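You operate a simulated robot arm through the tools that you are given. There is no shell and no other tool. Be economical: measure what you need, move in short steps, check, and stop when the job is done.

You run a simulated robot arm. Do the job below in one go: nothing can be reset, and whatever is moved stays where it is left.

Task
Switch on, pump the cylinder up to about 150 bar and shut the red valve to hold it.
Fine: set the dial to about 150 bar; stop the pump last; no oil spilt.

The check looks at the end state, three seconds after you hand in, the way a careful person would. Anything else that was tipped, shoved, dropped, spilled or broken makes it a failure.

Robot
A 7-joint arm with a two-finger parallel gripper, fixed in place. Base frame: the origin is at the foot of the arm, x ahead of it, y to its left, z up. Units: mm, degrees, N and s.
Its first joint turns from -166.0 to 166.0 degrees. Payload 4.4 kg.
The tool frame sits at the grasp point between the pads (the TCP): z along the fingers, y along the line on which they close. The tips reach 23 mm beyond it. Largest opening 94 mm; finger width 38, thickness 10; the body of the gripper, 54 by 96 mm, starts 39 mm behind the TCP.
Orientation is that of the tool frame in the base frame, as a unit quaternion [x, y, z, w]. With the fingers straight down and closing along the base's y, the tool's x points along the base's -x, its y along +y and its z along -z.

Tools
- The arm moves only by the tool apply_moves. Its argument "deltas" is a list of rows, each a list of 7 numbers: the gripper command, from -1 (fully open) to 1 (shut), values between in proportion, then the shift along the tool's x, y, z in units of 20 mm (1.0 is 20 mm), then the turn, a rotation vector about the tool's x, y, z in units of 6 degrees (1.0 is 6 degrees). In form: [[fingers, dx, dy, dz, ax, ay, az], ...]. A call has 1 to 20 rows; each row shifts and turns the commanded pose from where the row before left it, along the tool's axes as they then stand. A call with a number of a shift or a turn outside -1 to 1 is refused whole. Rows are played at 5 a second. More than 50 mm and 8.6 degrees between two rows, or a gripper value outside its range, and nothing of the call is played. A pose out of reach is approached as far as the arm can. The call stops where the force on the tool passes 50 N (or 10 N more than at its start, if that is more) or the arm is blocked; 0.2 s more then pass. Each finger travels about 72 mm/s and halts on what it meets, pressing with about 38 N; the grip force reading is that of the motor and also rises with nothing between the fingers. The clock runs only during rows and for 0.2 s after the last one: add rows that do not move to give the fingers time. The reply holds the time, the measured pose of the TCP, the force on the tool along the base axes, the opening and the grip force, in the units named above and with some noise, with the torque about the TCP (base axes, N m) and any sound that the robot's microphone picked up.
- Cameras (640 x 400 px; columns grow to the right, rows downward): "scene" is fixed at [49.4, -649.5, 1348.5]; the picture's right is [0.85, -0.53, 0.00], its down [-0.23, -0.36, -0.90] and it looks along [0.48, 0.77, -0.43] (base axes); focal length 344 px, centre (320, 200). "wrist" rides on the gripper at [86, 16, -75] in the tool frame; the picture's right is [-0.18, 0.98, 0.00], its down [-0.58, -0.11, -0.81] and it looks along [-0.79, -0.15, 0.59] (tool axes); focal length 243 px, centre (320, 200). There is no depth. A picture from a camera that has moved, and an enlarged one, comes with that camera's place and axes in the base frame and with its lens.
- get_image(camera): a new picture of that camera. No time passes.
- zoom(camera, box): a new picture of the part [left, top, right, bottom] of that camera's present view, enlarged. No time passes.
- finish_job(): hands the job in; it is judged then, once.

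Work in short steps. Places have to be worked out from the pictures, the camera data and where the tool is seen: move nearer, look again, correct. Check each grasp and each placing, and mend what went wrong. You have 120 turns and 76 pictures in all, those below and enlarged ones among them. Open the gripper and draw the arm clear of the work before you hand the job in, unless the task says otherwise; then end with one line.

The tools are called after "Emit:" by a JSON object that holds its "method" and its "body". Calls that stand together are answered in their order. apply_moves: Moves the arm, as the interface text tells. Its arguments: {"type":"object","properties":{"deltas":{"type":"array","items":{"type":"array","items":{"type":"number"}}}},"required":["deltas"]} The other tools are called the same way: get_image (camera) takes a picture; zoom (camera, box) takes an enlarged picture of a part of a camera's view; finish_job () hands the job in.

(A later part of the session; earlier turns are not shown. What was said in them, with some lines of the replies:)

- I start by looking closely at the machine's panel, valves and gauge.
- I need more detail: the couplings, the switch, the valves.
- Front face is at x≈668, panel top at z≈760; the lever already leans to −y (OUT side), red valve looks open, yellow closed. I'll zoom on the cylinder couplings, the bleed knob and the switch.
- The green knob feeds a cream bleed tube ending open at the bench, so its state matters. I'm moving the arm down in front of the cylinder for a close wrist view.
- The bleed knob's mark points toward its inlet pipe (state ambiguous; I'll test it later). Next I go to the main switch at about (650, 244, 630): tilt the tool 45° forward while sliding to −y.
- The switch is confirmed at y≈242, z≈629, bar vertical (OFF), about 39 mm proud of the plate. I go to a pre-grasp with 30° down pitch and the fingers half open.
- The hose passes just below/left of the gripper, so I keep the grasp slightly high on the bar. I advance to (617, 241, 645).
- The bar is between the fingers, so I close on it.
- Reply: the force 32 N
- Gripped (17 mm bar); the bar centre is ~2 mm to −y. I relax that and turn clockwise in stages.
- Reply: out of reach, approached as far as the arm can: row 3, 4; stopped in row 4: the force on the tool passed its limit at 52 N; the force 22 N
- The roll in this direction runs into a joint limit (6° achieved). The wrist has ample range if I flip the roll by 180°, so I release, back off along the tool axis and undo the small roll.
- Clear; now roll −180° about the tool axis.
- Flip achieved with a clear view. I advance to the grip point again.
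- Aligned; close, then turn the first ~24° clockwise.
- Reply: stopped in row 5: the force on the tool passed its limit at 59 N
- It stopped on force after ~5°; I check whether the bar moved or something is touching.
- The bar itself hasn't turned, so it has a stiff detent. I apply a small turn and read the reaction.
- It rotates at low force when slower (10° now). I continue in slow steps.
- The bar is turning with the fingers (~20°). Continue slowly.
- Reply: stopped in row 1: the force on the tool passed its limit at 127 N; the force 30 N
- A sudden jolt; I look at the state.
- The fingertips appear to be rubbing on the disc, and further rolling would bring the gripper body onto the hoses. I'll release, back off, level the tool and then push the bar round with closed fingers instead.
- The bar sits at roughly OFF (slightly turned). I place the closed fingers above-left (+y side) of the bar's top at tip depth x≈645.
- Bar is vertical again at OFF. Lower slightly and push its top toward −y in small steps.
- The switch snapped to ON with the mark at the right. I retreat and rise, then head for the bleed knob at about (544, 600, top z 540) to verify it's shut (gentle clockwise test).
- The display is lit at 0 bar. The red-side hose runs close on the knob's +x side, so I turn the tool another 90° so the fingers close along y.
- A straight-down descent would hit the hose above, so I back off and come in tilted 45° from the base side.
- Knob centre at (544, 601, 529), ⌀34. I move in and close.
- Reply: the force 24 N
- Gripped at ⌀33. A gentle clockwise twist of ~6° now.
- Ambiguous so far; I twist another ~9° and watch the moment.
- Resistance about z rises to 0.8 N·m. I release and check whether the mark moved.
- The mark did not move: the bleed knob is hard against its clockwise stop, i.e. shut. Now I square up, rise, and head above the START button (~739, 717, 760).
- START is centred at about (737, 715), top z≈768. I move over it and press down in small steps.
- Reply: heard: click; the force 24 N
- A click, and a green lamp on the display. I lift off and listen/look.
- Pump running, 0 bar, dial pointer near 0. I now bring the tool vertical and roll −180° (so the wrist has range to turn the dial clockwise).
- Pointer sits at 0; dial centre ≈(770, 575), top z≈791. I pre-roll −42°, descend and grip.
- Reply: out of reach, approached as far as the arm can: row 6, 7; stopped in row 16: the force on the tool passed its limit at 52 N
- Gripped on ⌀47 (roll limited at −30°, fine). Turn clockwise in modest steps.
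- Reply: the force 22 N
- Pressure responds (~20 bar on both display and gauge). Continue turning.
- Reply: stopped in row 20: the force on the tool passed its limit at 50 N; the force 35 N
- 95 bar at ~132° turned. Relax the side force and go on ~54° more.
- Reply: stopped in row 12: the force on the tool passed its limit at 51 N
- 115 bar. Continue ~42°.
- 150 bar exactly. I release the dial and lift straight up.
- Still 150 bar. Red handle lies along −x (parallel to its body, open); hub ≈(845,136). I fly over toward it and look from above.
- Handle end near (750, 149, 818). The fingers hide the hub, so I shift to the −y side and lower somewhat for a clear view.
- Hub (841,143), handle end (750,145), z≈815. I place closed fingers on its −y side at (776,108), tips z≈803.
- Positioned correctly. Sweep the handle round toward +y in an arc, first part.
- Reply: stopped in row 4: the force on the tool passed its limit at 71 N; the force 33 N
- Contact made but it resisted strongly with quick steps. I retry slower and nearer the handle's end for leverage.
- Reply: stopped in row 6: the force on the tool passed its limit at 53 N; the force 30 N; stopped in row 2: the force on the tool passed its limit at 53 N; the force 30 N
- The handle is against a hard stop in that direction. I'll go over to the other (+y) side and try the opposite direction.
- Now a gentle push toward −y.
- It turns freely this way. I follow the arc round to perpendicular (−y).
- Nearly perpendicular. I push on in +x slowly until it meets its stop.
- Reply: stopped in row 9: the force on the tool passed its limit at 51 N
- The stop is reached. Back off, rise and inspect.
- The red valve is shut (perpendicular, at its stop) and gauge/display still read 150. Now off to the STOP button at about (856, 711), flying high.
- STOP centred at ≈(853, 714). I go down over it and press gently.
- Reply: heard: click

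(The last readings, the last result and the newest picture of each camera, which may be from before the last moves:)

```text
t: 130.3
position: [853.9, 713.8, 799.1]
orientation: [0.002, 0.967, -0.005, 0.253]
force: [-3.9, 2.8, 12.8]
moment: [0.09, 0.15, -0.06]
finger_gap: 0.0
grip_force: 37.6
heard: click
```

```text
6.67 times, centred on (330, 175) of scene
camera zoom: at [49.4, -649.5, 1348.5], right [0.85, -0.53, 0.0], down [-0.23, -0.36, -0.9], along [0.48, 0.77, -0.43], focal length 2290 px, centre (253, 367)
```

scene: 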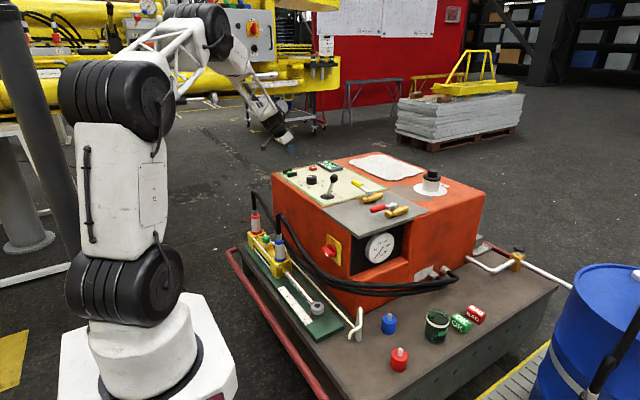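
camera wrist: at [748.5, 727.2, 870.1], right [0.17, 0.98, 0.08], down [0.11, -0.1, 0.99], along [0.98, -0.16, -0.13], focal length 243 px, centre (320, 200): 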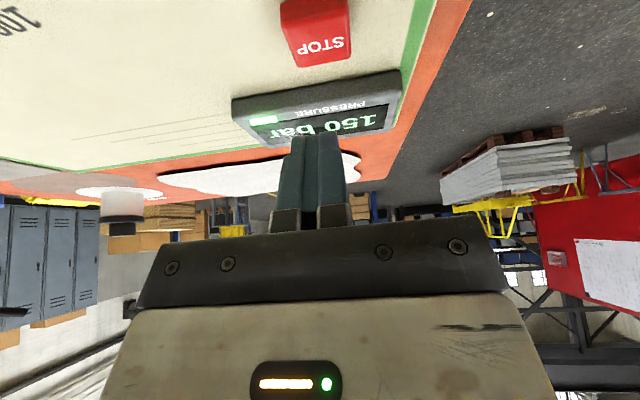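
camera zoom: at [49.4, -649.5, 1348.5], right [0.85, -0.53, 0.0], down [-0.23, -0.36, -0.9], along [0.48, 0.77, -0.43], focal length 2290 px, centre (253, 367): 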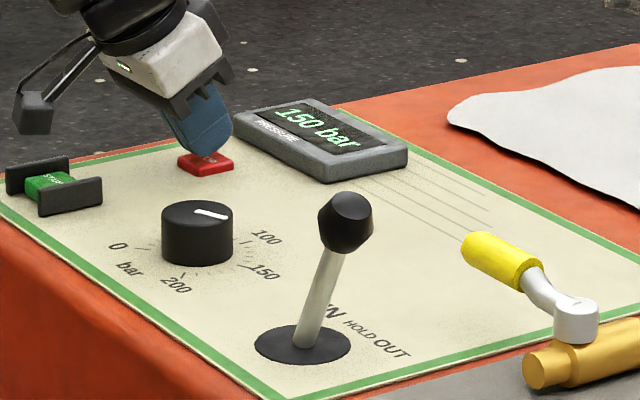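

Click; running lamp is off and 150 bar is held. I lift off, open the gripper and draw back.

Emit:
{"method": "apply_moves", "body": {"deltas": [[1, -0.3, 0, -0.52, 0, 0, 0], [1, -0.5, 0, -0.866, 0, 0, 0], [1, -0.5, 0, -0.866, 0, 0, 0], [1, -0.5, 0, -0.866, 0, 0, 0], [1, -0.5, 0, -0.866, 0, 0, 0], [1, -0.5, 0, -0.866, 0, 0, 0], [0, -0.5, 0, -0.866, 0, 0, 0], [-1, 0.4, 0, -1, 0, 0, 0], [-1, 0.4, 0, -1, 0, 0, 0], [-1, 0.4, 0, -1, 0, 0, 0], [-1, 0.6, 0, -1, 0, 0, 0], [-1, 0.6, 0, -1, 0, 0, 0], [-1, 0.6, 0, -1, 0, 0, 0], [-1, 0.6, 0, -1, 0, 0, 0], [-1, 0.6, 0, -1, 0, 0, 0], [-1, 0.6, 0, -1, 0, 0, 0], [-1, 0, 0, 0, 0, 0, 0]]}}

Emit:
{"method": "get_image", "body": {"camera": "scene"}}

Emit:
{"method": "zoom", "body": {"camera": "scene", "box": [230, 145, 430, 290]}}

Emit:
{"method": "zoom", "body": {"camera": "scene", "box": [310, 150, 370, 190]}}

Emit:
{"method": "zoom", "body": {"camera": "scene", "box": [230, 240, 430, 390]}}

```text
t: 133.9
position: [683.0, 715.8, 1039.6]
orientation: [0.003, 0.967, -0.005, 0.253]
force: [-0.9, 0.6, 0.6]
moment: [-0.02, -0.01, 0.0]
finger_gap: 94.1
grip_force: 0.1
```

```text
11 pictures are left
```

scene: 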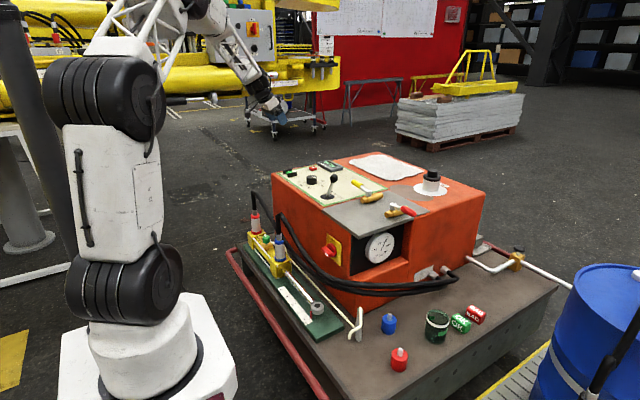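

```text
2.76 times, centred on (330, 218) of scene
camera zoom: at [49.4, -649.5, 1348.5], right [0.85, -0.53, 0.0], down [-0.23, -0.36, -0.9], along [0.48, 0.77, -0.43], focal length 948 px, centre (292, 152)
```

zoom: 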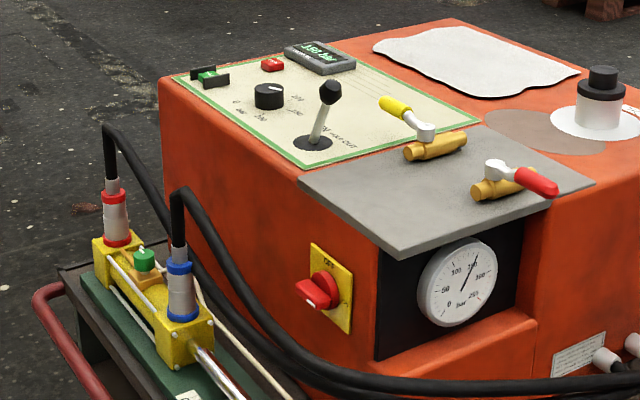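

```text
10.00 times, centred on (340, 170) of scene
camera zoom: at [49.4, -649.5, 1348.5], right [0.85, -0.53, 0.0], down [-0.23, -0.36, -0.9], along [0.48, 0.77, -0.43], focal length 3436 px, centre (120, 500)
```

zoom: 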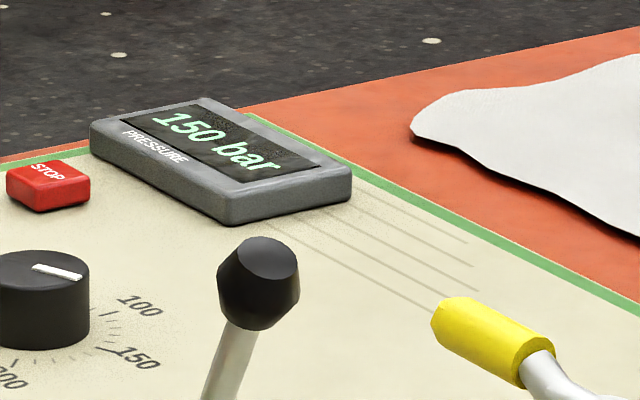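

```text
2.67 times, centred on (330, 315) of scene
camera zoom: at [49.4, -649.5, 1348.5], right [0.85, -0.53, 0.0], down [-0.23, -0.36, -0.9], along [0.48, 0.77, -0.43], focal length 916 px, centre (293, -107)
```

zoom: 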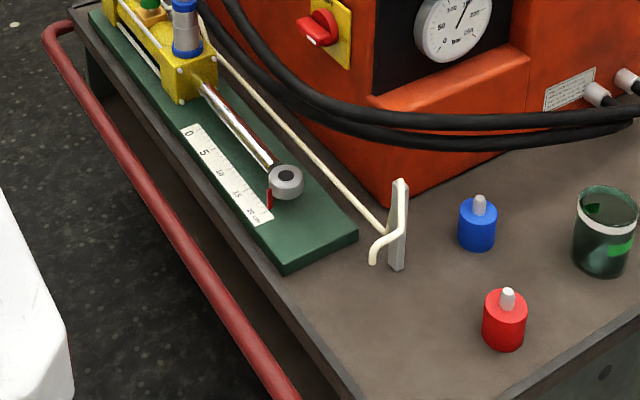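

Pump stopped, 150 bar held on the display and gauge, no oil anywhere, and the arm is clear with the gripper open. Handing in.

Emit:
{"method": "finish_job", "body": {}}

```text
The job is handed in.
```

The job is done and handed in: the main switch is on, the dial is set to 150 bar, the red valve is shut, the pump was stopped last, the cylinder is holding 150 bar, and I saw no spilt oil.
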